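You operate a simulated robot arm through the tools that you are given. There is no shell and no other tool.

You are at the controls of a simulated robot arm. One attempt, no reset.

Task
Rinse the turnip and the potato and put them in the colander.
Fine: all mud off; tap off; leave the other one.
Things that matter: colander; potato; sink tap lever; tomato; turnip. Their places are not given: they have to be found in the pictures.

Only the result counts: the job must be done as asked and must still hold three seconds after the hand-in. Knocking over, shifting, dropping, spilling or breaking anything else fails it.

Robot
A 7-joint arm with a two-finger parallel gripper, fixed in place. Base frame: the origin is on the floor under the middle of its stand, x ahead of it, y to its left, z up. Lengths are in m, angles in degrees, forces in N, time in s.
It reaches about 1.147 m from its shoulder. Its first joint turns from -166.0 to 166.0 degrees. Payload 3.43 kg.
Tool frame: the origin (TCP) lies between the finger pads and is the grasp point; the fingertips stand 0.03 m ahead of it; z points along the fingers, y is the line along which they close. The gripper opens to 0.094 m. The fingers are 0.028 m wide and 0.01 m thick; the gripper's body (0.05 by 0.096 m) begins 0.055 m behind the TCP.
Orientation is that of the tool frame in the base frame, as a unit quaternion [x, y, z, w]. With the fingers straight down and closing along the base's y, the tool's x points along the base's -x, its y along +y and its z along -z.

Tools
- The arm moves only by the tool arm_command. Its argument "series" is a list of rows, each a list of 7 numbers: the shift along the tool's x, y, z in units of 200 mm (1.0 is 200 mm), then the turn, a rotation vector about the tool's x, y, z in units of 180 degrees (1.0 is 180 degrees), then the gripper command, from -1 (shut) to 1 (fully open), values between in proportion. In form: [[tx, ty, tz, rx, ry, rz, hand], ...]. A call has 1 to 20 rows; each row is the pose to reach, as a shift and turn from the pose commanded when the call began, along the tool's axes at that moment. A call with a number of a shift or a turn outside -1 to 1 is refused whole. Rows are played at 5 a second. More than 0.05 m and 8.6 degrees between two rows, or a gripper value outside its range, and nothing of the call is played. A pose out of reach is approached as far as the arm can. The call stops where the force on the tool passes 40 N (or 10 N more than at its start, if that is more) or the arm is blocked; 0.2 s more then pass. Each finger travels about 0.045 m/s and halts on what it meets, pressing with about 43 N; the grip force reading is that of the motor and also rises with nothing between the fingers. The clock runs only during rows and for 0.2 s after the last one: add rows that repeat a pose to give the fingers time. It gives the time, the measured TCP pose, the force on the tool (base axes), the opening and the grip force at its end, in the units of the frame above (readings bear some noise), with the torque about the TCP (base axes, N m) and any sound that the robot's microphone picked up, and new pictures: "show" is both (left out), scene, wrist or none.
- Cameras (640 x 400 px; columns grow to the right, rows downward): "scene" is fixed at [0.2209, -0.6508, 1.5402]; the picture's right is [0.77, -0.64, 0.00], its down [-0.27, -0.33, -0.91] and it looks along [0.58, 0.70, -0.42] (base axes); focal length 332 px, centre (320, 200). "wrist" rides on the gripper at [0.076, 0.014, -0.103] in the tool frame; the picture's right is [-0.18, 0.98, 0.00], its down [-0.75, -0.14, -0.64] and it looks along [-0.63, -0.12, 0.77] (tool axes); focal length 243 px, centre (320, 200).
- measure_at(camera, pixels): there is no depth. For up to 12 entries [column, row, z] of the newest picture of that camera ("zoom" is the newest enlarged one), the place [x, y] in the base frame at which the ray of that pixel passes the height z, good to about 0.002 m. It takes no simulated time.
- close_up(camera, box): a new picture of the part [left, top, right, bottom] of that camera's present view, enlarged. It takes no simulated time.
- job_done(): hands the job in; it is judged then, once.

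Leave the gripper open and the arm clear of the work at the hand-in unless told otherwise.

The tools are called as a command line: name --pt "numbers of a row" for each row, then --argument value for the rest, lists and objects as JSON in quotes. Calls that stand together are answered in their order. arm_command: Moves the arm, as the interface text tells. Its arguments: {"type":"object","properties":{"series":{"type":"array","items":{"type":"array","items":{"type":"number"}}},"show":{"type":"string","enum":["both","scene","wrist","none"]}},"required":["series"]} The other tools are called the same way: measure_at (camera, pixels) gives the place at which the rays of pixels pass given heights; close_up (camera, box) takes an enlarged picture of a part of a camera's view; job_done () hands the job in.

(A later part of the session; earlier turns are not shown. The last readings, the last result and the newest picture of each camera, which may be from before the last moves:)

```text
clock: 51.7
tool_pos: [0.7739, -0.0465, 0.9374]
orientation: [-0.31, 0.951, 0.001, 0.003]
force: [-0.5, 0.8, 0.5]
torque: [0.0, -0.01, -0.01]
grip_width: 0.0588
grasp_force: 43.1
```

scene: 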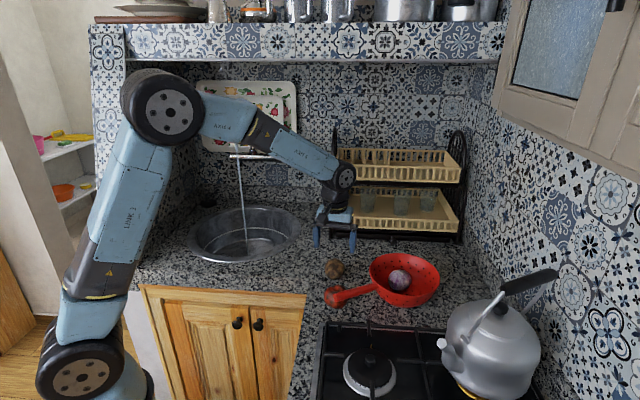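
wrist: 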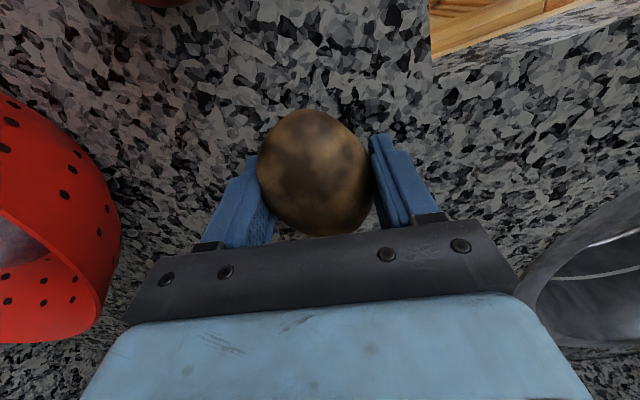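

I've gripped the potato, width 0.059 m. Lifting it straight up.

arm_command --pt "0 0 -0.1 0 0 0 -1" --pt "0 0 -0.25 0 0 0 -1" --pt "0 0 -0.4 0 0 0 -1" --pt "0 0 -0.55 0 0 0 -1" --pt "0 0 -0.7 0 0 0 -1" --pt "0 0 -0.85 0 0 0 -1" --pt "0 0 -0.95 0 0 0 -1" --show "none"

arm_command --pt "0 0.15 0 0 0 -0.014 -1" --pt "0 0.3 0 0 0 -0.027 -1" --pt "0 0.45 0 0 0 -0.041 -1" --pt "0 0.6 0 0 0 -0.054 -1" --pt "0 0.75 0 0 0 -0.068 -1" --pt "0 0.9 0 0 0 -0.081 -1"

```text
clock: 53.3
tool_pos: [0.7753, -0.0518, 1.1245]
orientation: [-0.309, 0.951, 0.0, 0.002]
force: [-0.4, 0.8, -1.8]
torque: [-0.04, 0.03, 0.02]
grip_width: 0.0587
grasp_force: 43.3
```

```text
clock: 54.7
tool_pos: [0.6646, 0.0967, 1.1257]
orientation: [-0.428, 0.904, 0.0, 0.002]
force: [0.0, 0.0, -1.3]
torque: [0.03, 0.01, -0.01]
grip_width: 0.0584
grasp_force: 42.4
```

scene: 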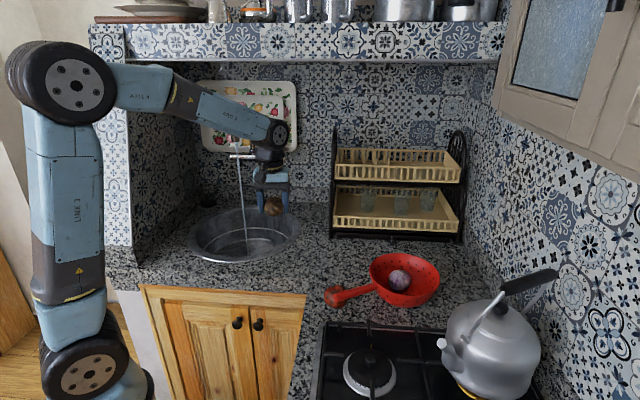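
wrist: 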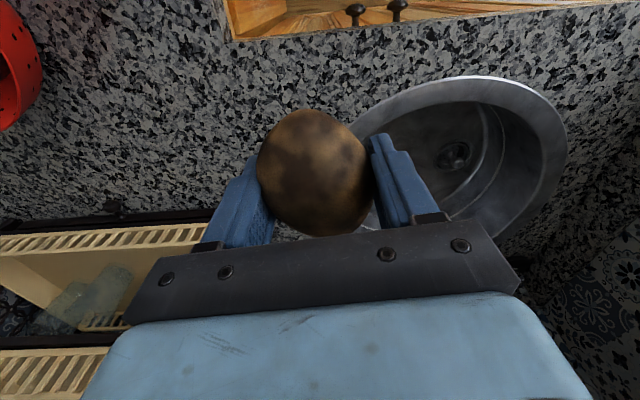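

Next: go to the spot before the stream, pitching up to 60° like before.

arm_command --pt "-0.064 0.09 0.008 0 -0.042 0 -1" --pt "-0.128 0.18 0.015 0 -0.083 0 -1" --pt "-0.192 0.27 0.022 0 -0.125 0 -1" --pt "-0.256 0.36 0.03 0 -0.167 0 -1" --pt "-0.32 0.45 0.038 0 -0.208 0 -1" --pt "-0.384 0.54 0.045 0 -0.25 0 -1" --pt "-0.448 0.63 0.052 0 -0.292 0 -1" --pt "-0.5125 0.7175 0.06 0 -0.333 0 -1"

```text
clock: 56.5
tool_pos: [0.6223, 0.2674, 1.1158]
orientation: [-0.371, 0.782, 0.213, 0.453]
force: [-0.3, 1.0, -1.1]
torque: [-0.03, 0.04, 0.04]
grip_width: 0.0586
grasp_force: 43.4
```

scene: 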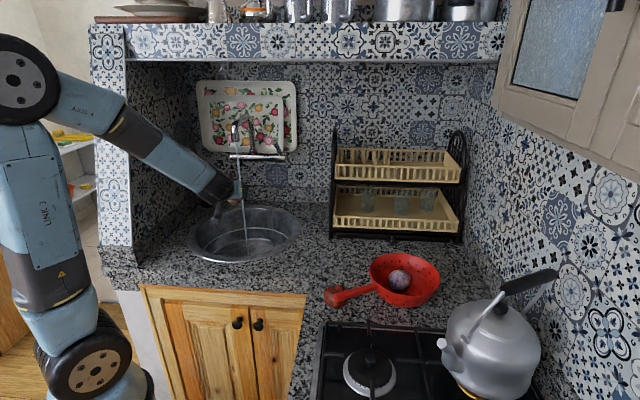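
wrist: 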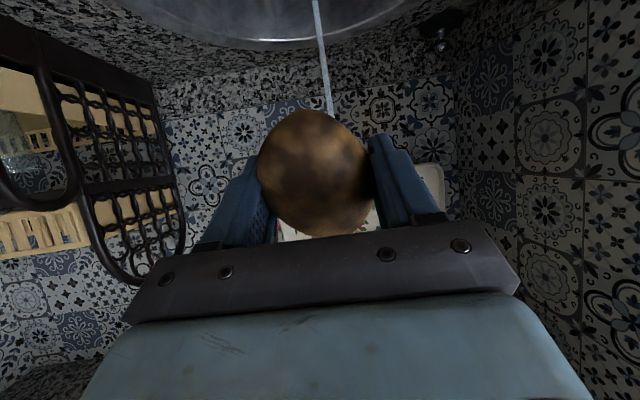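

Same approach as before. I'll push forward 0.12 m into the stream and hold.

arm_command --pt "-0.05 0 0.11 0 0 0 -1" --pt "-0.1 0 0.22 0 0 0 -1" --pt "-0.154 0 0.33 0 0 0 -1" --pt "-0.206 0 0.44 0 0 0 -1" --pt "-0.25 0 0.53 0 0 0 -1" --pt "-0.25 0 0.53 0 0 0 -1" --pt "-0.25 0 0.53 0 0 0 -1" --pt "-0.25 0 0.53 0 0 0 -1" --pt "-0.25 0 0.53 0 0 0 -1" --pt "-0.25 0 0.53 0 0 0 -1" --pt "-0.25 0 0.53 0 0 0 -1" --pt "-0.25 0 0.53 0 0 0 -1" --show "wrist"

arm_command --pt "0 0 0 0 -0.04 0 -1" --pt "0 0 0 0 -0.08 0 -1" --pt "0 0 0 0 -0.12 0 -1" --pt "0 0 0 0 -0.16 0 -1" --pt "0 0 0 0 -0.2 0 -1" --pt "0 0 0 0 -0.22 0 -1" --pt "0 0 0 0 -0.22 0 -1" --pt "0 0 0 0 -0.22 0 -1" --pt "0 0 0 0 -0.22 0 -1" --pt "0 0 0 0 -0.22 0 -1" --pt "0 0 0 0 -0.22 0 -1" --pt "0 0 0 0 -0.22 0 -1"

close_up --camera "scene" --box '[224, 168, 256, 188]'

close_up --camera "wrist" --box '[240, 100, 400, 240]'

```text
clock: 59.1
tool_pos: [0.6957, 0.3583, 1.1066]
orientation: [-0.37, 0.783, 0.213, 0.453]
force: [0.0, 0.7, -2.4]
torque: [0.01, -0.02, 0.0]
grip_width: 0.0584
grasp_force: 42.7
```

wrist: 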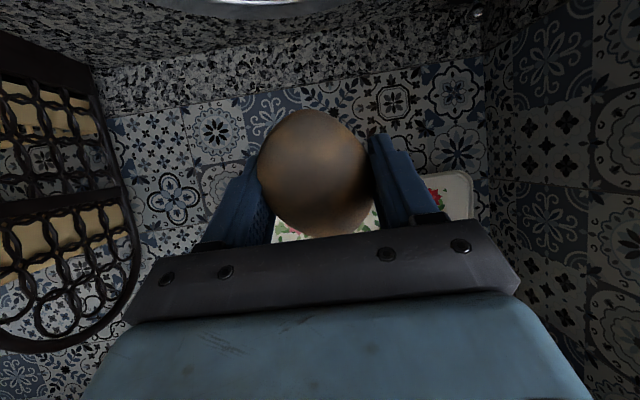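

```text
clock: 61.7
tool_pos: [0.6957, 0.359, 1.1045]
orientation: [-0.276, 0.583, 0.326, 0.691]
force: [-0.4, 1.0, -1.4]
torque: [0.05, 0.03, -0.03]
grip_width: 0.0584
grasp_force: 43.0
```

scene: 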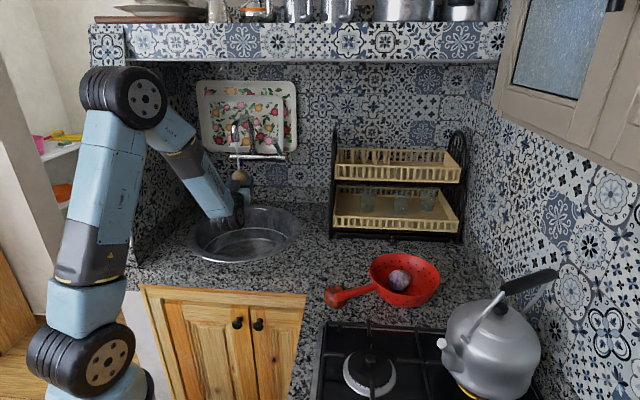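
wrist: 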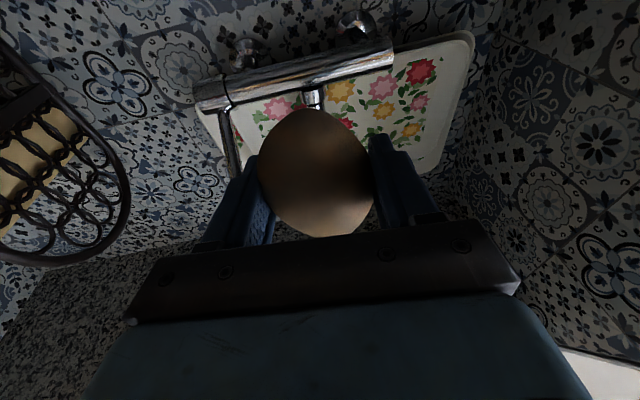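

```text
16.00 times, centred on (240, 178) of scene
```

zoom: 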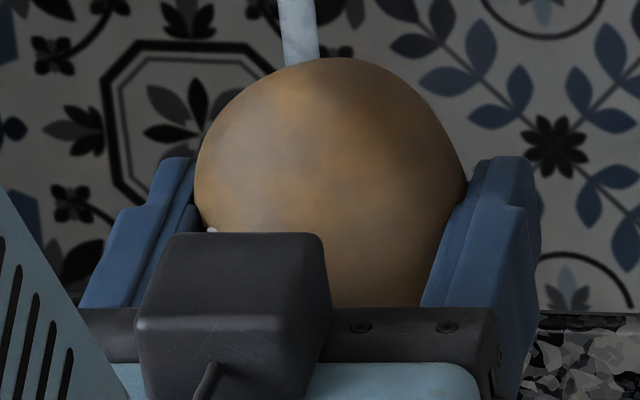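

```text
2.86 times, centred on (320, 170) of wrist
```

zoom: 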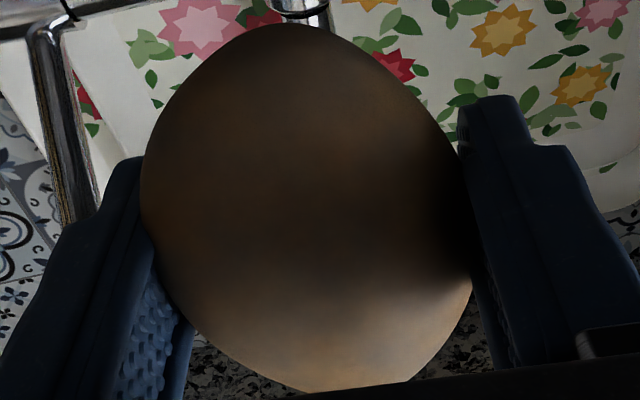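

The potato is much cleaner, with only faint shadows left. I'll keep rinsing, swaying the stream across it and rolling it.

arm_command --pt "0 0.03 0 0 0 0.04 -1" --pt "0 0.05 0 0 0 0.08 -1" --pt "0 0.05 0 0 0 0.12 -1" --pt "0 0.05 0 0 0 0.16 -1" --pt "0 0.03 0 0 0 0.2 -1" --pt "0 0 0 0 0 0.24 -1" --pt "0 0 0 0 0 0.28 -1" --pt "0 0 0 0 0 0.28 -1" --pt "0 0 0 0 0 0.28 -1" --pt "0 0 0 0 0 0.24 -1" --pt "0 0 0 0 0 0.2 -1" --pt "0 0 0 0 0 0.16 -1" --pt "0 0 0 0 0 0.12 -1" --pt "0 0 0 0 0 0.08 -1" --pt "0 -0.03 0 0 0 0.04 -1" --pt "0 -0.05 0 0 0 0 -1" --pt "0 -0.05 0 0 0 0 -1" --pt "0 -0.05 0 0 0 0 -1" --pt "0 -0.03 0 0 0 0 -1" --pt "0 0 0 0 0 0 -1" --show "none"

arm_command --pt "0 0 0 0 0 -0.04 -1" --pt "0 0 0 0 0 -0.08 -1" --pt "0 0 0 0 0 -0.12 -1" --pt "0 0 0 0 0 -0.16 -1" --pt "0 0 0 0 0 -0.2 -1" --pt "0 0 0 0 0 -0.24 -1" --pt "0 0 0 0 0 -0.28 -1" --pt "0 0 0 0 0 -0.28 -1" --pt "0 0 0 0 0 -0.28 -1" --pt "0 0 0 0 0 -0.24 -1" --pt "0 0 0 0 0 -0.2 -1" --pt "0 0 0 0 0 -0.16 -1" --pt "0 0 0 0 0 -0.12 -1" --pt "0 0 0 0 0 -0.08 -1" --pt "0 0 0 0 0 -0.04 -1" --pt "0 0 0 0 0 0 -1" --pt "0 0 0 0 0 0 -1" --pt "0 0 0 0 0 0 -1"

close_up --camera "scene" --box '[224, 168, 256, 188]'

```text
clock: 65.9
tool_pos: [0.6962, 0.3573, 1.1049]
orientation: [-0.275, 0.583, 0.326, 0.692]
force: [0.0, 0.0, -2.0]
torque: [-0.05, 0.0, -0.02]
grip_width: 0.0584
grasp_force: 42.9
```

```text
clock: 69.7
tool_pos: [0.6961, 0.3574, 1.1065]
orientation: [-0.276, 0.583, 0.327, 0.691]
force: [0.1, 0.6, -2.0]
torque: [0.01, 0.0, 0.04]
grip_width: 0.0582
grasp_force: 43.0
out of reach, approached as far as the arm can: row 7, 8, 9
```

scene: 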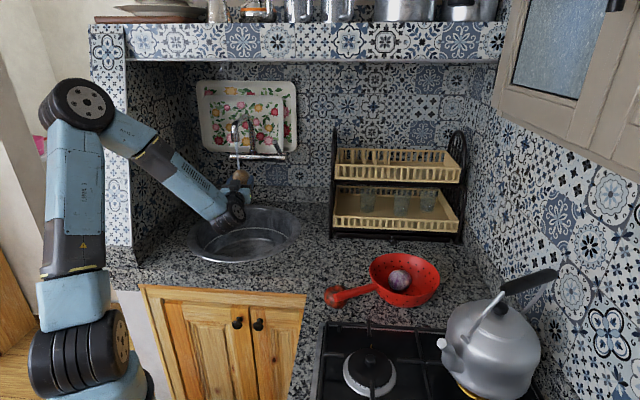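
wrist: 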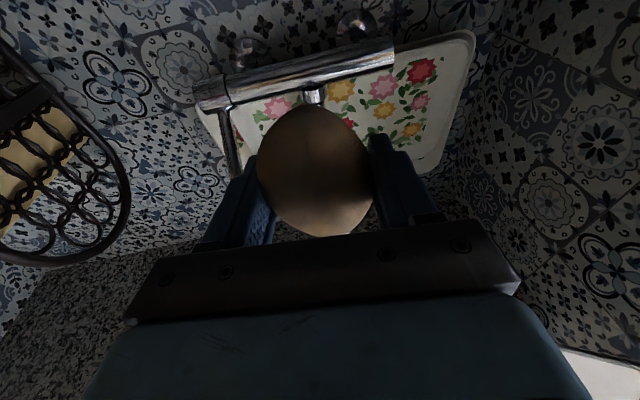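

```text
16.00 times, centred on (240, 178) of scene
```

zoom: 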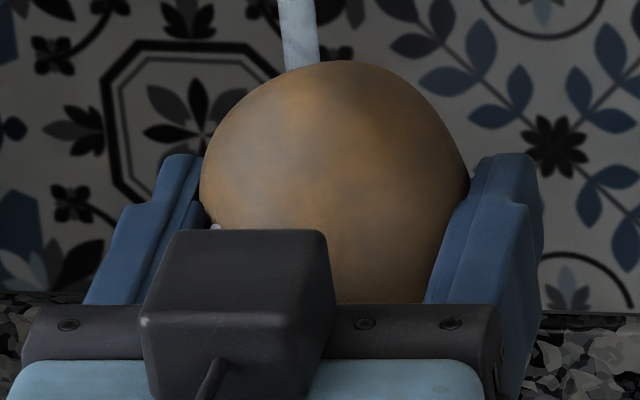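

There's no further change from the last view, so the remaining mottling looks natural. I'll back out, turn the hand down and inspect in better light.

arm_command --pt "-0.02 0 -0.12 0 0.02 0 -1" --pt "-0.04 0 -0.25 0 0.06 0 -1" --pt "-0.06 0 -0.38 0 0.1 0 -1" --pt "-0.09 0 -0.51 0 0.145 0 -1" --pt "-0.11 0 -0.64 0 0.19 0 -1" --pt "-0.13 0 -0.74 0 0.235 0 -1" --pt "-0.13 0 -0.74 0 0.28 0 -1" --pt "-0.13 0 -0.74 0 0.325 0 -1" --pt "-0.13 0 -0.74 0 0.37 0 -1" --pt "-0.13 0 -0.74 0 0.415 0 -1" --pt "-0.13 0 -0.74 0 0.46 0 -1" --pt "-0.13 0 -0.74 0 0.505 0 -1" --pt "-0.13 0 -0.74 0 0.553 0 -1"

close_up --camera "wrist" --box '[240, 100, 400, 240]'

close_up --camera "scene" --box '[213, 194, 245, 214]'

```text
clock: 72.5
tool_pos: [0.6002, 0.2422, 1.1068]
orientation: [-0.427, 0.904, -0.001, 0.002]
force: [-0.4, 0.0, -1.0]
torque: [0.0, -0.01, 0.02]
grip_width: 0.0577
grasp_force: 42.8
```

scene: 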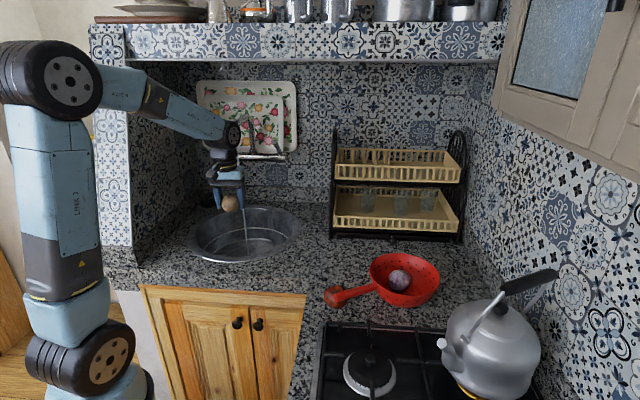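
wrist: 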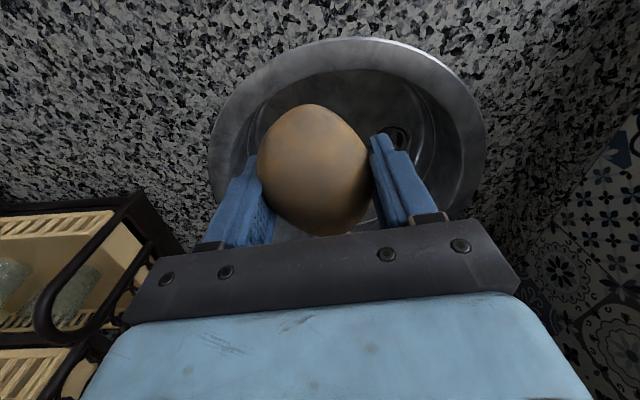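

```text
2.86 times, centred on (320, 170) of wrist
```

zoom: 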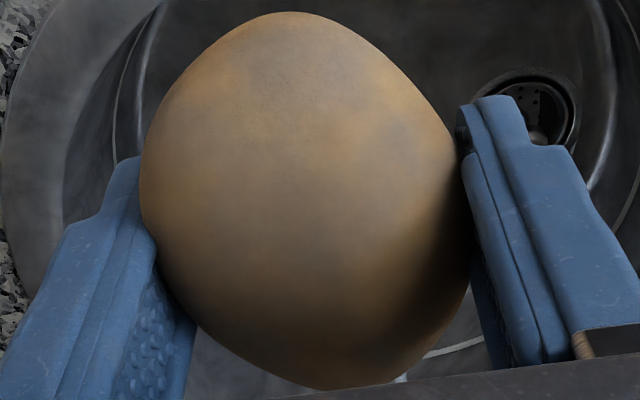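

```text
16.00 times, centred on (229, 204) of scene
```

zoom: 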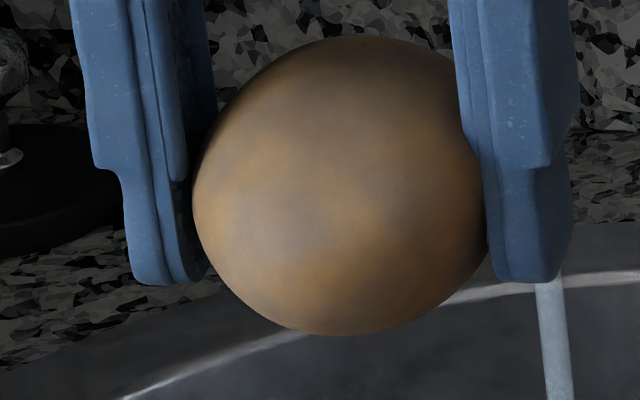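

A faint two-tone pattern is still visible, and it could be a thin mud film. I'll give it another longer rinse at several angles and compare.

arm_command --pt "0 0 0 0 -0.042 0 -1" --pt "0 0 0 0 -0.084 0 -1" --pt "0 0 0 0 -0.126 0 -1" --pt "0 0 0 0 -0.168 0 -1" --pt "-0.1 0 0 0 -0.21 0 -1" --pt "-0.2 0 0 0 -0.252 0 -1" --pt "-0.3 0 0 0 -0.294 0 -1" --pt "-0.4 0 0 0 -0.336 0 -1" --pt "-0.5 0 0 0 -0.378 0 -1" --pt "-0.6 0 0 0 -0.42 0 -1" --pt "-0.7 0 0 0 -0.45 0 -1" --pt "-0.765 0 0 0 -0.45 0 -1" --pt "-0.765 0 0 0 -0.45 0 -1" --pt "-0.765 0 0 0 -0.45 0 -1" --pt "-0.765 0 0 0 -0.45 0 -1" --pt "-0.765 0 0 0 -0.45 0 -1" --pt "-0.765 0 0 0 -0.45 0 -1" --pt "-0.765 0 0 0 -0.45 0 -1" --pt "-0.765 0 0 0 -0.45 0 -1" --pt "-0.765 0 0 0 -0.45 0 -1"

close_up --camera "scene" --box '[200, 120, 300, 220]'

```text
clock: 76.7
tool_pos: [0.6996, 0.3619, 1.1064]
orientation: [-0.325, 0.686, 0.277, 0.589]
force: [1.0, -0.2, -2.6]
torque: [0.0, 0.0, -0.01]
grip_width: 0.0574
grasp_force: 42.6
```

scene: 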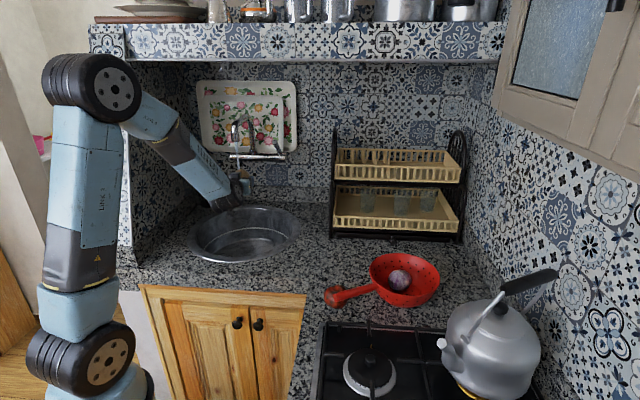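
wrist: 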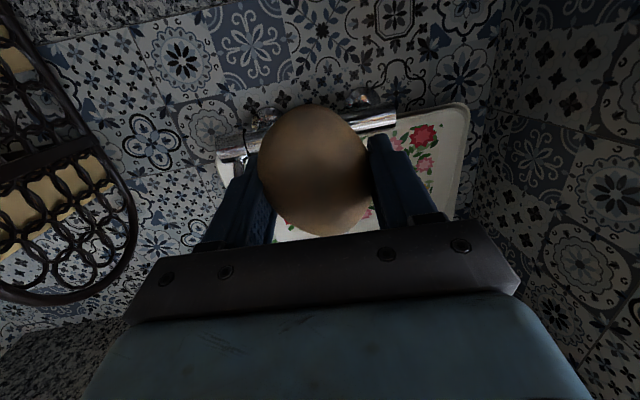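

```text
4.00 times, centred on (250, 170) of scene
```

zoom: 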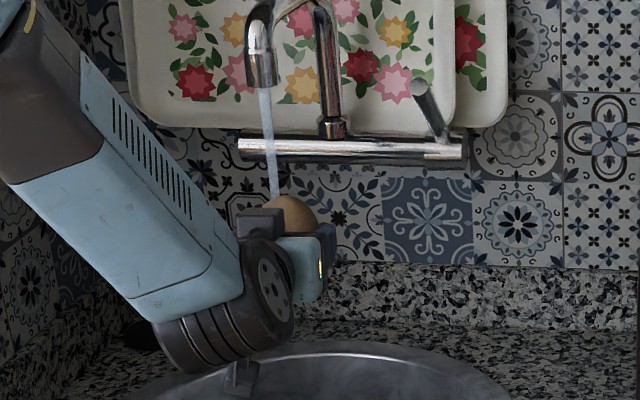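

The stream lands on the potato. I'll keep rolling and shifting it under the water for about 8 s more.

arm_command --pt "0 -0.03 0 0 0 0.04 -1" --pt "0 -0.03 0 0 0 0.08 -1" --pt "0 -0.03 0 0 0 0.12 -1" --pt "0 -0.03 0 0 0 0.16 -1" --pt "0 0 0 0 0 0.2 -1" --pt "0 0 0 0 0 0.24 -1" --pt "0 0 0.06 0 0 0.28 -1" --pt "0 0 0.06 0 0 0.32 -1" --pt "0 0 0.06 0 0 0.36 -1" --pt "0 0 0 0 0 0.4 -1" --pt "0 0 0 0 0 0.4 -1" --pt "0 0 -0.06 0 0 0.36 -1" --pt "0 0 -0.06 0 0 0.32 -1" --pt "0 0 -0.06 0 0 0.28 -1" --pt "0 0 0 0 0 0.24 -1" --pt "0 0 0 0 0 0.2 -1" --pt "0 0 0.06 0 0 0.16 -1" --pt "0 0 0.06 0 0 0.12 -1" --pt "0 0 0.06 0 0 0.08 -1" --pt "0 0 0 0 0 0.04 -1" --show "none"

arm_command --pt "0 0 0 0 0 -0.04 -1" --pt "0 0 0 0 0 -0.08 -1" --pt "0 0 0.06 0 0 -0.12 -1" --pt "0 0 0.06 0 0 -0.16 -1" --pt "0 0 0 0 0 -0.2 -1" --pt "0 0 0 0 0 -0.24 -1" --pt "0 0 -0.06 0 0 -0.28 -1" --pt "0 0 -0.06 0 0 -0.3 -1" --pt "0 0 0 0 0 -0.3 -1" --pt "0 0 0 0 0 -0.3 -1" --pt "0 0 0.06 0 0 -0.26 -1" --pt "0 0 0.06 0 0 -0.22 -1" --pt "0 0 0 0 0 -0.18 -1" --pt "0 0 0 0 0 -0.14 -1" --pt "0 0 -0.06 0 0 -0.1 -1" --pt "0 0 -0.06 0 0 -0.06 -1" --pt "0 0 0 0 0 -0.04 -1" --pt "0 0 0 0 0 -0.04 -1" --show "none"

```text
clock: 80.9
tool_pos: [0.698, 0.3613, 1.1079]
orientation: [-0.282, 0.705, 0.314, 0.571]
force: [-0.3, 0.1, -1.7]
torque: [-0.02, 0.01, 0.03]
grip_width: 0.0572
grasp_force: 42.7
```

```text
clock: 84.7
tool_pos: [0.6977, 0.3599, 1.1054]
orientation: [-0.324, 0.687, 0.277, 0.589]
force: [0.4, -0.4, -1.9]
torque: [-0.03, 0.05, -0.01]
grip_width: 0.0569
grasp_force: 43.0
```

Backing out again to the same inspection pose.

arm_command --pt "0.02 0 -0.12 0 0.02 0 -1" --pt "0.04 0 -0.25 0 0.06 0 -1" --pt "0.06 0 -0.38 0 0.1 0 -1" --pt "0.08 0 -0.51 0 0.145 0 -1" --pt "0.1 0 -0.64 0 0.19 0 -1" --pt "0.119 0 -0.756 0 0.235 0 -1" --pt "0.119 0 -0.756 0 0.28 0 -1" --pt "0.119 0 -0.756 0 0.325 0 -1" --pt "0.119 0 -0.756 0 0.37 0 -1" --pt "0.119 0 -0.756 0 0.415 0 -1" --pt "0.119 0 -0.756 0 0.45 0 -1"

close_up --camera "wrist" --box '[240, 100, 400, 240]'

close_up --camera "scene" --box '[213, 194, 245, 214]'

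```text
clock: 87.1
tool_pos: [0.6005, 0.2413, 1.107]
orientation: [-0.428, 0.904, -0.001, 0.001]
force: [0.0, -0.1, -0.6]
torque: [0.03, 0.0, 0.0]
grip_width: 0.0569
grasp_force: 42.8
```

scene: 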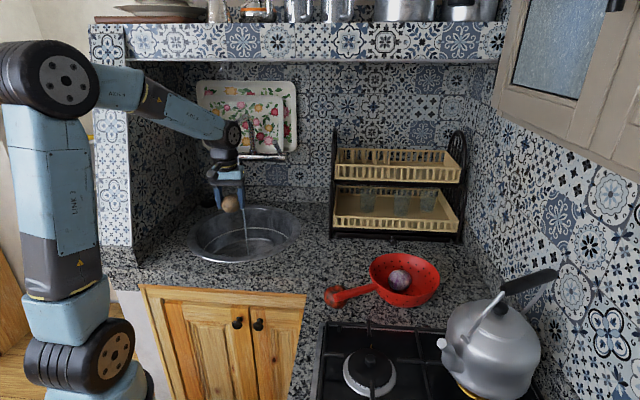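
wrist: 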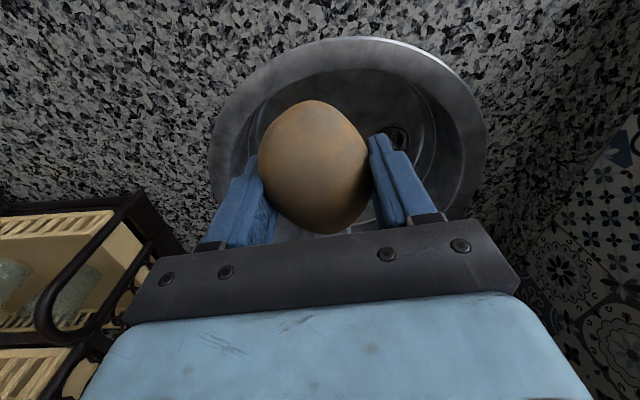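

```text
2.86 times, centred on (320, 170) of wrist
```

zoom: 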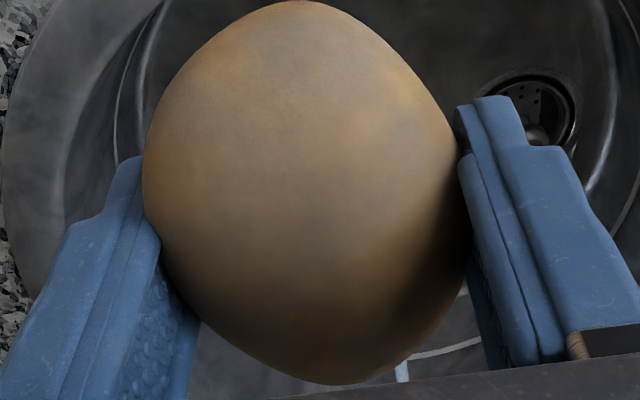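

```text
16.00 times, centred on (229, 204) of scene
```

zoom: 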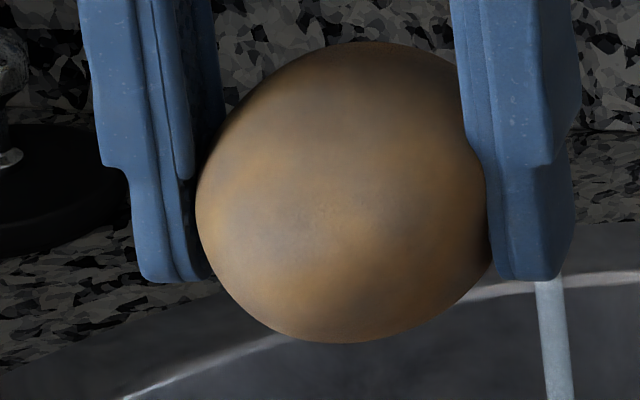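

The pattern hasn't changed after 12 s more rinsing, so it's the potato's own colouring and the mud is gone. I'll carry it to the colander on the same path as before.

arm_command --pt "0.08 -0.19 -0.05 0 0 0 -1" --pt "0.16 -0.38 -0.1 0 0 0 -1" --pt "0.24 -0.57 -0.15 0 0 0 -1" --pt "0.32 -0.76 -0.2 0 0 0 -1" --pt "0.4 -0.95 -0.25 0 0 0 -1" --show "none"

arm_command --pt "0.08 -0.19 0 0 0 0 -1" --pt "0.16 -0.38 0 0 0 0 -1" --pt "0.24 -0.57 0 0 0 0 -1" --pt "0.32 -0.76 0 0 0 0 -1" --pt "0.4 -0.95 0 0 0 0 -1"

close_up --camera "wrist" --box '[80, 0, 320, 150]'

```text
clock: 88.3
tool_pos: [0.6947, 0.0555, 1.1584]
orientation: [-0.428, 0.904, 0.0, 0.002]
force: [-0.9, 0.5, -1.9]
torque: [0.0, 0.01, 0.01]
grip_width: 0.0566
grasp_force: 43.5
```

```text
clock: 89.5
tool_pos: [0.7896, -0.1211, 1.155]
orientation: [-0.428, 0.904, 0.001, 0.002]
force: [0.2, 0.6, -1.0]
torque: [-0.05, -0.01, -0.02]
grip_width: 0.0564
grasp_force: 42.8
```

scene: 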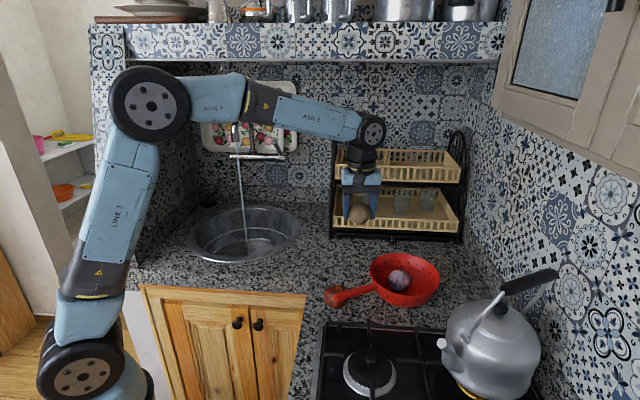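
wrist: 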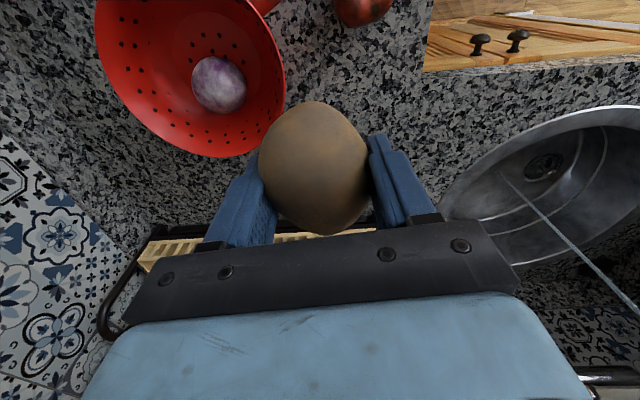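

```text
2.67 times, centred on (200, 75) of wrist
```

zoom: 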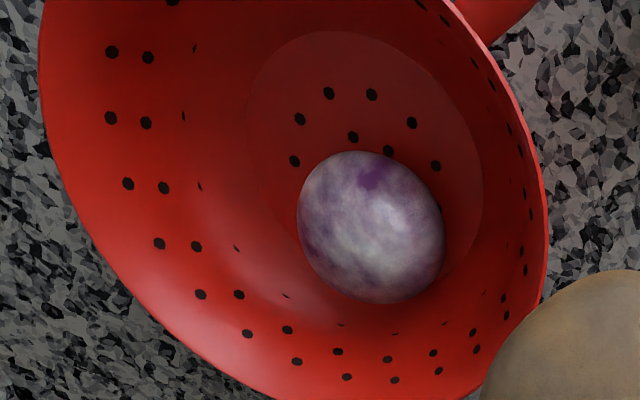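

The turnip rests on the wallward part of the floor. I'll bring the potato over the room-side half and lower to z≈1.01.

arm_command --pt "0.09 -0.158 0 0 0 0 -1" --pt "0.18 -0.316 0 0 0 0 -1" --pt "0.27 -0.474 0 0 0 0 -1" --pt "0.363 -0.632 0 0 0 0 -1" --pt "0.363 -0.632 0.15 0 0 0 -1" --pt "0.363 -0.632 0.3 0 0 0 -1" --pt "0.363 -0.632 0.5 0 0 0 -1" --pt "0.363 -0.632 0.7 0 0 0 -1"

close_up --camera "scene" --box '[350, 220, 462, 310]'

```text
clock: 91.3
tool_pos: [0.8474, -0.2582, 1.0137]
orientation: [-0.427, 0.904, -0.001, 0.003]
force: [-0.7, -0.3, -1.0]
torque: [-0.03, -0.03, 0.03]
grip_width: 0.0564
grasp_force: 43.2
```

scene: 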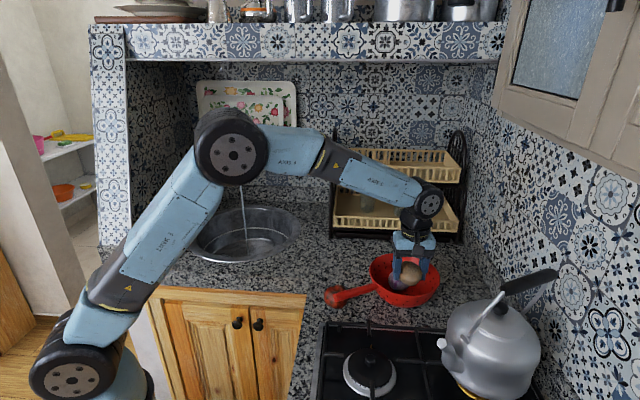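
wrist: 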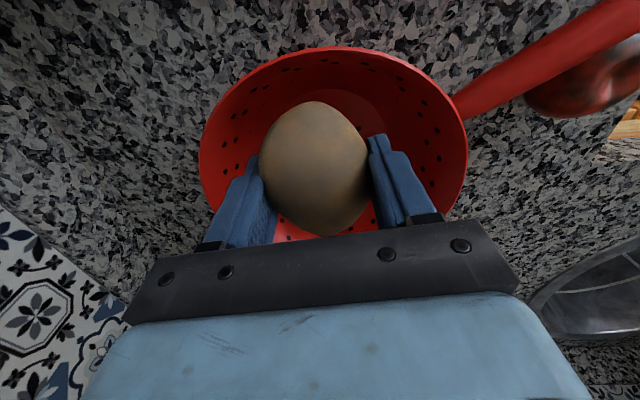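

```text
4.44 times, centred on (406, 265) of scene
```

zoom: 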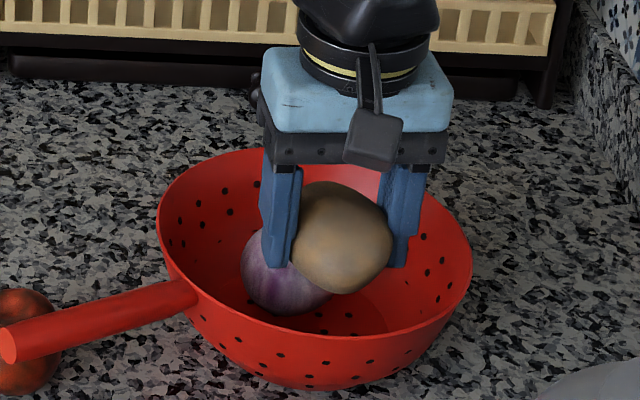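

The potato is over the room-side half, with the turnip behind it. I'll lower it slowly to z≈0.958, watching the force.

arm_command --pt "0.03 0 0.07 0 0 0 -1" --pt "0.03 0 0.14 0 0 0 -1" --pt "0.03 0 0.21 0 0 0 -1" --pt "0.03 0 0.278 0 0 0 -1" --pt "0.03 0 0.278 0 0 0 -1"

close_up --camera "scene" --box '[350, 220, 462, 310]'

```text
clock: 92.5
tool_pos: [0.8394, -0.2645, 0.9597]
orientation: [-0.427, 0.904, 0.001, 0.002]
force: [-0.6, 0.5, -1.1]
torque: [0.01, -0.02, -0.02]
grip_width: 0.0565
grasp_force: 42.7
```

scene: 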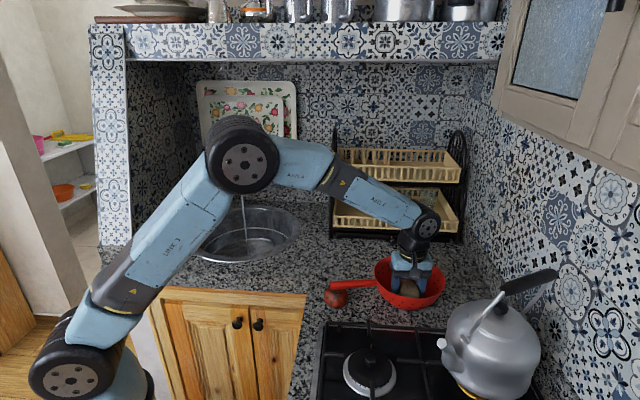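
wrist: 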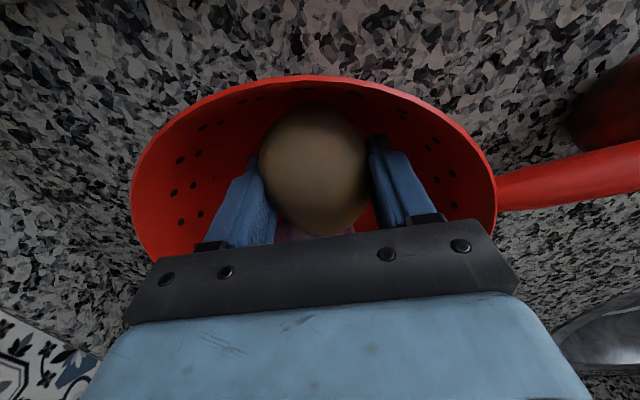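

```text
4.44 times, centred on (406, 265) of scene
```

zoom: 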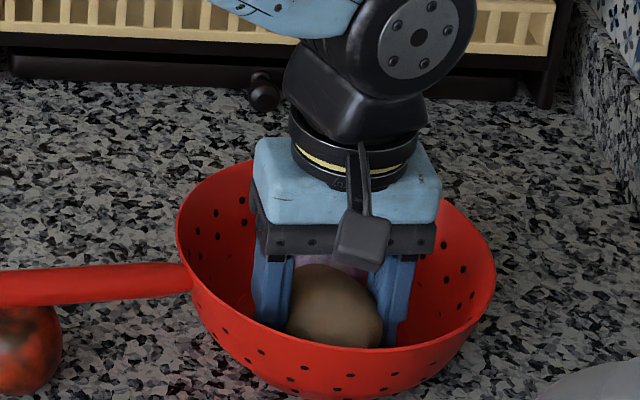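

There's little force, but the colander looks slightly turned or shifted compared with before. I'll examine this before releasing.

close_up --camera "scene" --box '[320, 240, 456, 325]'

close_up --camera "wrist" --box '[120, 60, 640, 260]'

```text
4.71 times, centred on (388, 282) of scene
```

zoom: 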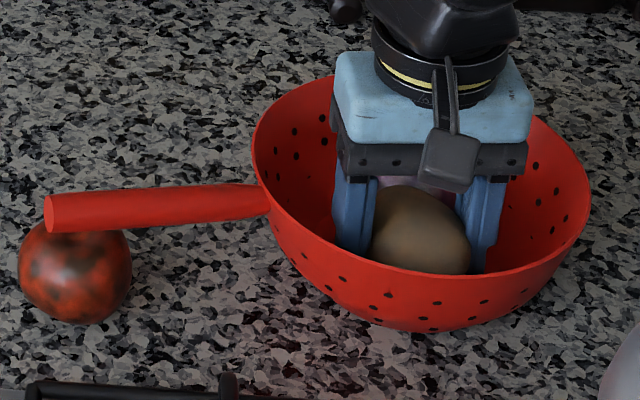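

```text
1.23 times, centred on (380, 160) of wrist
```

zoom: 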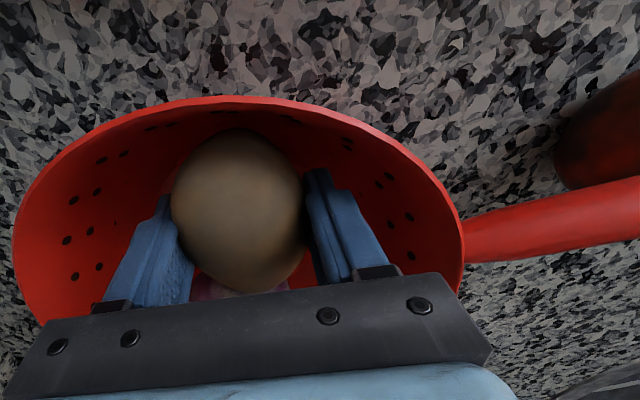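

The handle end moved from scene (336,297) to about (332,285), and the rim shifted by about 1 cm. The potato must have touched the room-side wall of the colander. The colander is still upright and clear of the tomato. I'll open gently by a few millimetres to let the potato settle.

arm_command --pt "0 0 0 0 0 0 0.2" --pt "0 0 0 0 0 0 0.3" --pt "0 0 0 0 0 0 0.4" --pt "0 0 0 0 0 0 0.4" --pt "0 0 0 0 0 0 0.4"

close_up --camera "scene" --box '[320, 240, 456, 325]'

```text
clock: 93.7
tool_pos: [0.8406, -0.264, 0.9589]
orientation: [-0.428, 0.904, 0.0, 0.002]
force: [0.8, -1.3, 1.9]
torque: [0.0, 0.02, -0.01]
grip_width: 0.0655
grasp_force: 0.1
```

scene: 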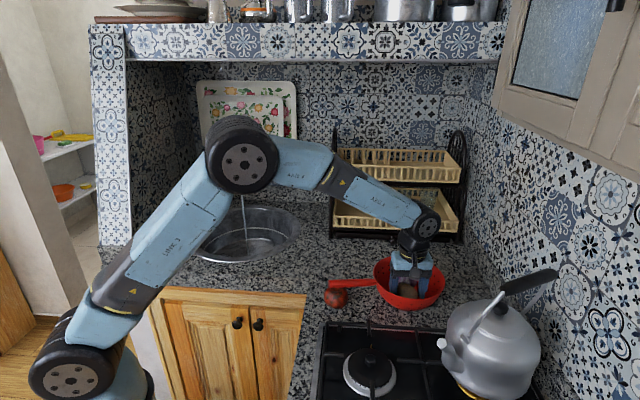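
wrist: 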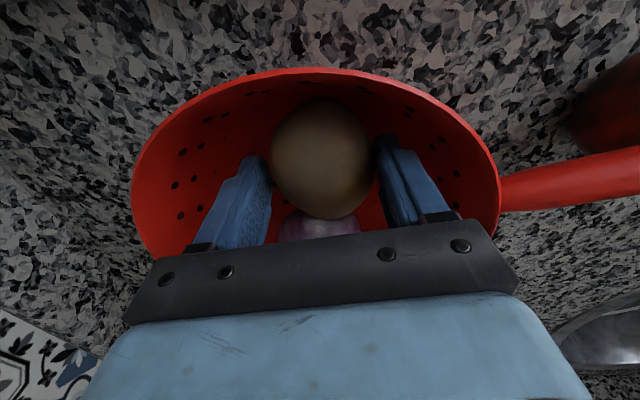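

```text
4.71 times, centred on (388, 282) of scene
```

zoom: 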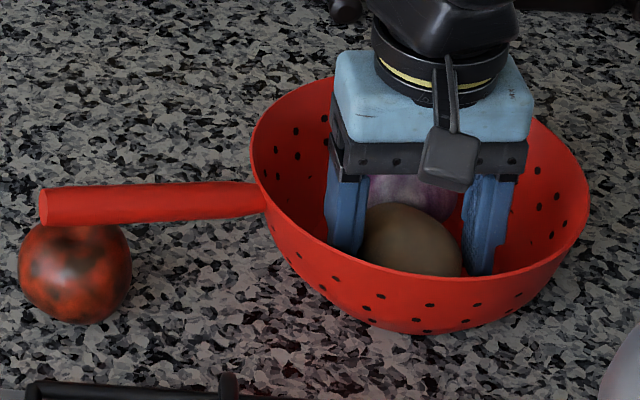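

The potato has settled next to the turnip. I'll lift the hand straight up.

arm_command --pt "0 0 -0.06 0 0 0 0.4" --pt "0 0 -0.14 0 0 0 0.4" --pt "0 0 -0.25 0 0 0 0.4" --pt "0 0 -0.4 0 0 0 0.5" --pt "0 0 -0.55 0 0 0 1" --pt "0 0 -0.7 0 0 0 1" --pt "0 0 -0.85 0 0 0 1" --pt "0 0 -1.0 0 0 0 1"

close_up --camera "scene" --box '[320, 240, 456, 325]'

close_up --camera "wrist" --box '[200, 0, 440, 150]'

```text
clock: 95.5
tool_pos: [0.8412, -0.2649, 1.1612]
orientation: [-0.428, 0.904, 0.0, 0.001]
force: [-0.1, 0.0, -0.2]
torque: [0.03, 0.0, 0.0]
grip_width: 0.094
grasp_force: 0.0
```

scene: 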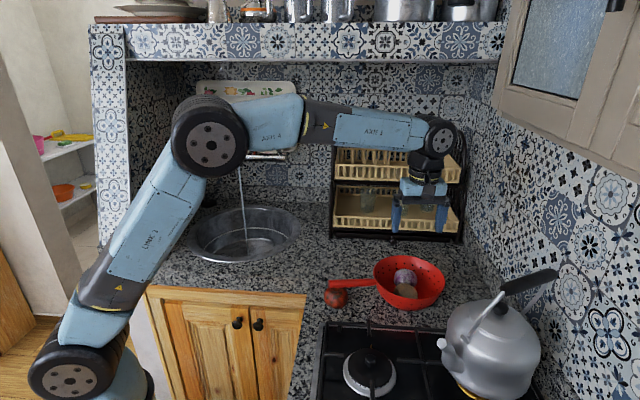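
wrist: 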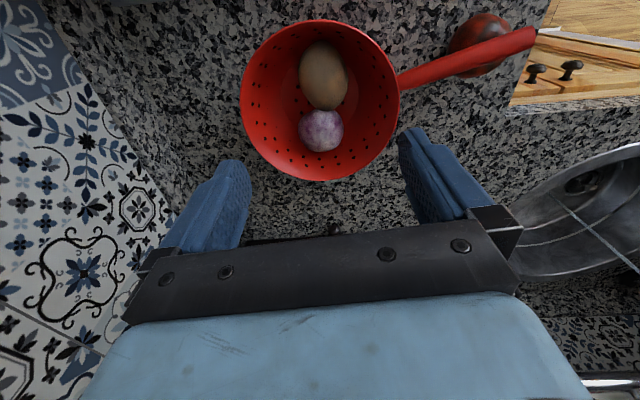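

```text
4.71 times, centred on (388, 282) of scene
```

zoom: 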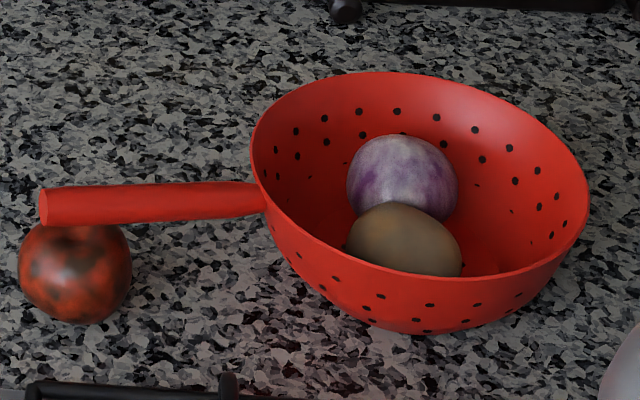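

```text
2.67 times, centred on (320, 75) of wrist
```

zoom: 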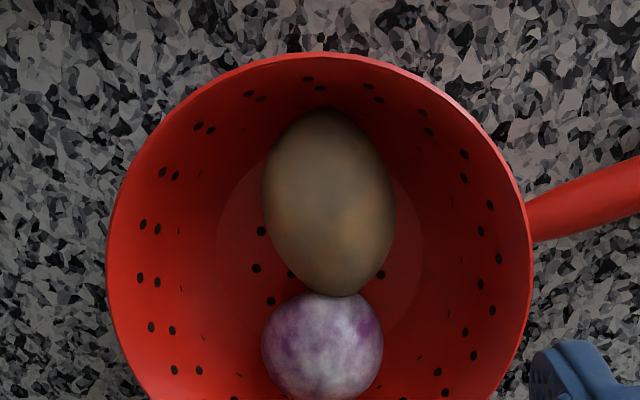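

Both vegetables sit in the colander. The tomato is still at scene (336,297), unmoved. I'll check whether the colander stands level and whether its handle is clear of the tomato.

close_up --camera "wrist" --box '[400, 0, 560, 100]'

close_up --camera "scene" --box '[310, 260, 390, 310]'

measure_at --camera "wrist" --pixels '[[320, 100.5, 0.95], [320, 100.5, 0.975], [320, 100.5, 1.0], [533, 37, 0.95], [533, 37, 0.975], [533, 37, 1.0], [240, 95, 0.975], [400, 95, 0.975], [318, 21, 0.975], [320, 181, 0.975]]'

measure_at --camera "scene" --pixels '[[409.2, 276.7, 0.95], [409.2, 276.7, 0.975], [409.2, 276.7, 1.0], [329.6, 283.7, 0.95], [329.6, 283.7, 0.975], [329.6, 283.7, 1.0]]'

```text
4.00 times, centred on (480, 50) of wrist
```

zoom: 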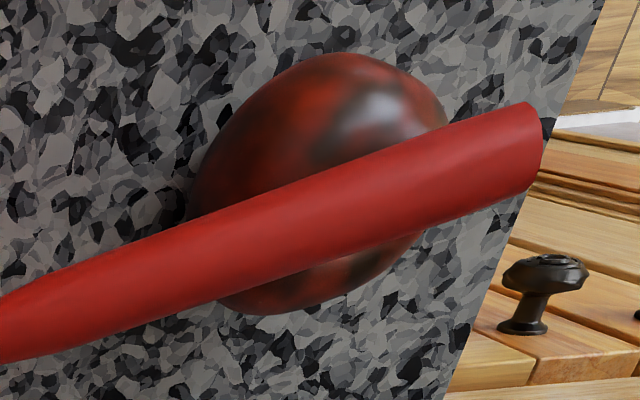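

```text
8.00 times, centred on (350, 285) of scene
```

zoom: 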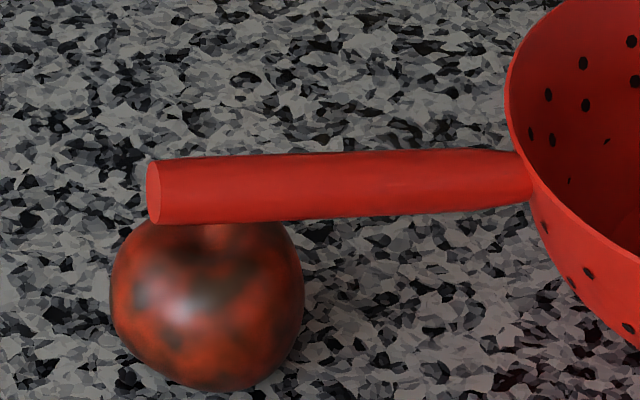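

```text
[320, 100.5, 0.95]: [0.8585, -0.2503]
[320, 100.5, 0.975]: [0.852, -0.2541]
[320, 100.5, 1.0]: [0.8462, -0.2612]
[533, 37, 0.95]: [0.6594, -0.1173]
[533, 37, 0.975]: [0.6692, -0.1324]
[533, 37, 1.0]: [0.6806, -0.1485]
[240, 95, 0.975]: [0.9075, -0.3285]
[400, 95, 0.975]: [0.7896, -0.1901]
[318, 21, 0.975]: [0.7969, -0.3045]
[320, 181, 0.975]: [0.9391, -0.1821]
```

```text
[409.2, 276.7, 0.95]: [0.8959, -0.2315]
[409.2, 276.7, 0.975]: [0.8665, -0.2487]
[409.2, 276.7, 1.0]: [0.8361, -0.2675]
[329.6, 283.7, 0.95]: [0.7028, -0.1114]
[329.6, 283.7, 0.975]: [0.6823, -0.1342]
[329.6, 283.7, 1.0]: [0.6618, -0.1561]
```

The colander got dragged about 2.3 cm toward the room and turned about 19°, so its handle now hangs right over the tomato. The tomato itself hasn't moved. To leave things as they were, I'll grip the handle near its root and slide the colander gently back. First I'll measure the handle line precisely.

measure_at --camera "wrist" --pixels '[[400, 81.5, 0.965], [400, 81.5, 0.975], [400, 81.5, 0.985], [440, 68, 0.975], [533.5, 37.5, 0.965], [533.5, 37.5, 0.975], [533.5, 37.5, 0.985]]'

measure_at --camera "scene" --pixels '[[375.6, 282.2, 0.965], [375.6, 282.2, 0.975], [375.6, 282.2, 0.985], [329.1, 284, 0.965], [329.1, 284, 0.975], [329.1, 284, 0.985], [335.75, 297, 0.98]]'

```text
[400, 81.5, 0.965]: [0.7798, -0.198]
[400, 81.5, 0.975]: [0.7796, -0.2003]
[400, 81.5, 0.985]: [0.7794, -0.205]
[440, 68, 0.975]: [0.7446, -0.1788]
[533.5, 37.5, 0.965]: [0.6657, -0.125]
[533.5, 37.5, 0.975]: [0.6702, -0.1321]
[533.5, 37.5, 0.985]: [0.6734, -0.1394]
```

```text
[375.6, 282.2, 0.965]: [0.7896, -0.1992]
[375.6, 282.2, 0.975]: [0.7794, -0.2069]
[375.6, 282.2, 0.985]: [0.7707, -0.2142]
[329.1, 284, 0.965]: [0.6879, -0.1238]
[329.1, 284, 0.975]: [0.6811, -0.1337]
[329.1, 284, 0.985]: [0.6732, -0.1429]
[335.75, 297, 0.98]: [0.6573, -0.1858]
```

The handle's centre line runs at about 147° in the base frame and passes (0.750,-0.182) near its root, at z≈0.971. I'll move above that point and turn the hand about 84° so the fingers close across the handle.

arm_command --pt "-0.003 0.06 0 0 0 0.0464 1" --pt "-0.006 0.12 0 0 0 0.0928 1" --pt "-0.009 0.18 0 0 0 0.1392 1" --pt "-0.012 0.25 0 0 0 0.1856 1" --pt "-0.015 0.31 0 0 0 0.232 1" --pt "-0.018 0.37 0 0 0 0.2784 1" --pt "-0.021 0.43 0 0 0 0.3248 1" --pt "-0.024 0.5 0 0 0 0.3712 1" --pt "-0.027 0.56 0 0 0 0.4176 1" --pt "-0.03 0.6155 0 0 0 0.464 1"

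```text
clock: 97.7
tool_pos: [0.749, -0.1837, 1.1602]
orientation: [0.284, 0.959, 0.001, 0.001]
force: [0.1, -0.2, -0.4]
torque: [-0.05, 0.0, 0.01]
grip_width: 0.0939
grasp_force: 0.0
```

scene: 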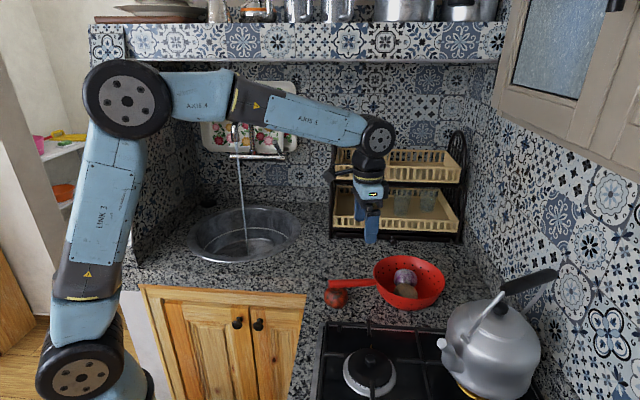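
wrist: 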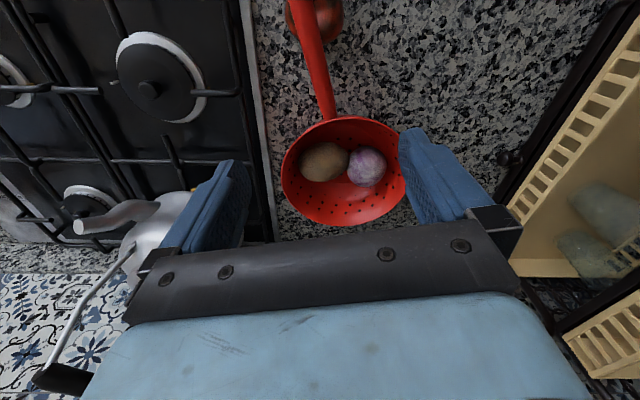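

A clear view: the handle runs from (330,115) up to (300,0). I'll measure its centre line against the hand.

close_up --camera "wrist" --box '[240, 0, 400, 130]'

measure_at --camera "wrist" --pixels '[[325, 100, 0.971], [318, 70, 0.971], [308, 35, 0.971], [300, 5, 0.971], [283, 172, 0.98], [405, 172, 0.98], [340, 118, 0.98], [345, 226, 0.98]]'

```text
3.08 times, centred on (320, 65) of wrist
```

zoom: 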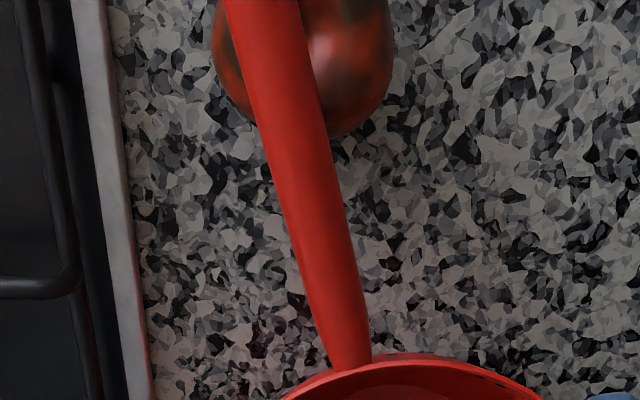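

```text
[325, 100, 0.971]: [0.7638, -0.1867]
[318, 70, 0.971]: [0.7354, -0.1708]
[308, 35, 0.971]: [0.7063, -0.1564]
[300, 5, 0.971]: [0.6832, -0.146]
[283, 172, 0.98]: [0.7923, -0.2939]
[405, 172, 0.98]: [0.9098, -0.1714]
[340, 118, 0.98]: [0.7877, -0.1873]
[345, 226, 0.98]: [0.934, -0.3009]
```

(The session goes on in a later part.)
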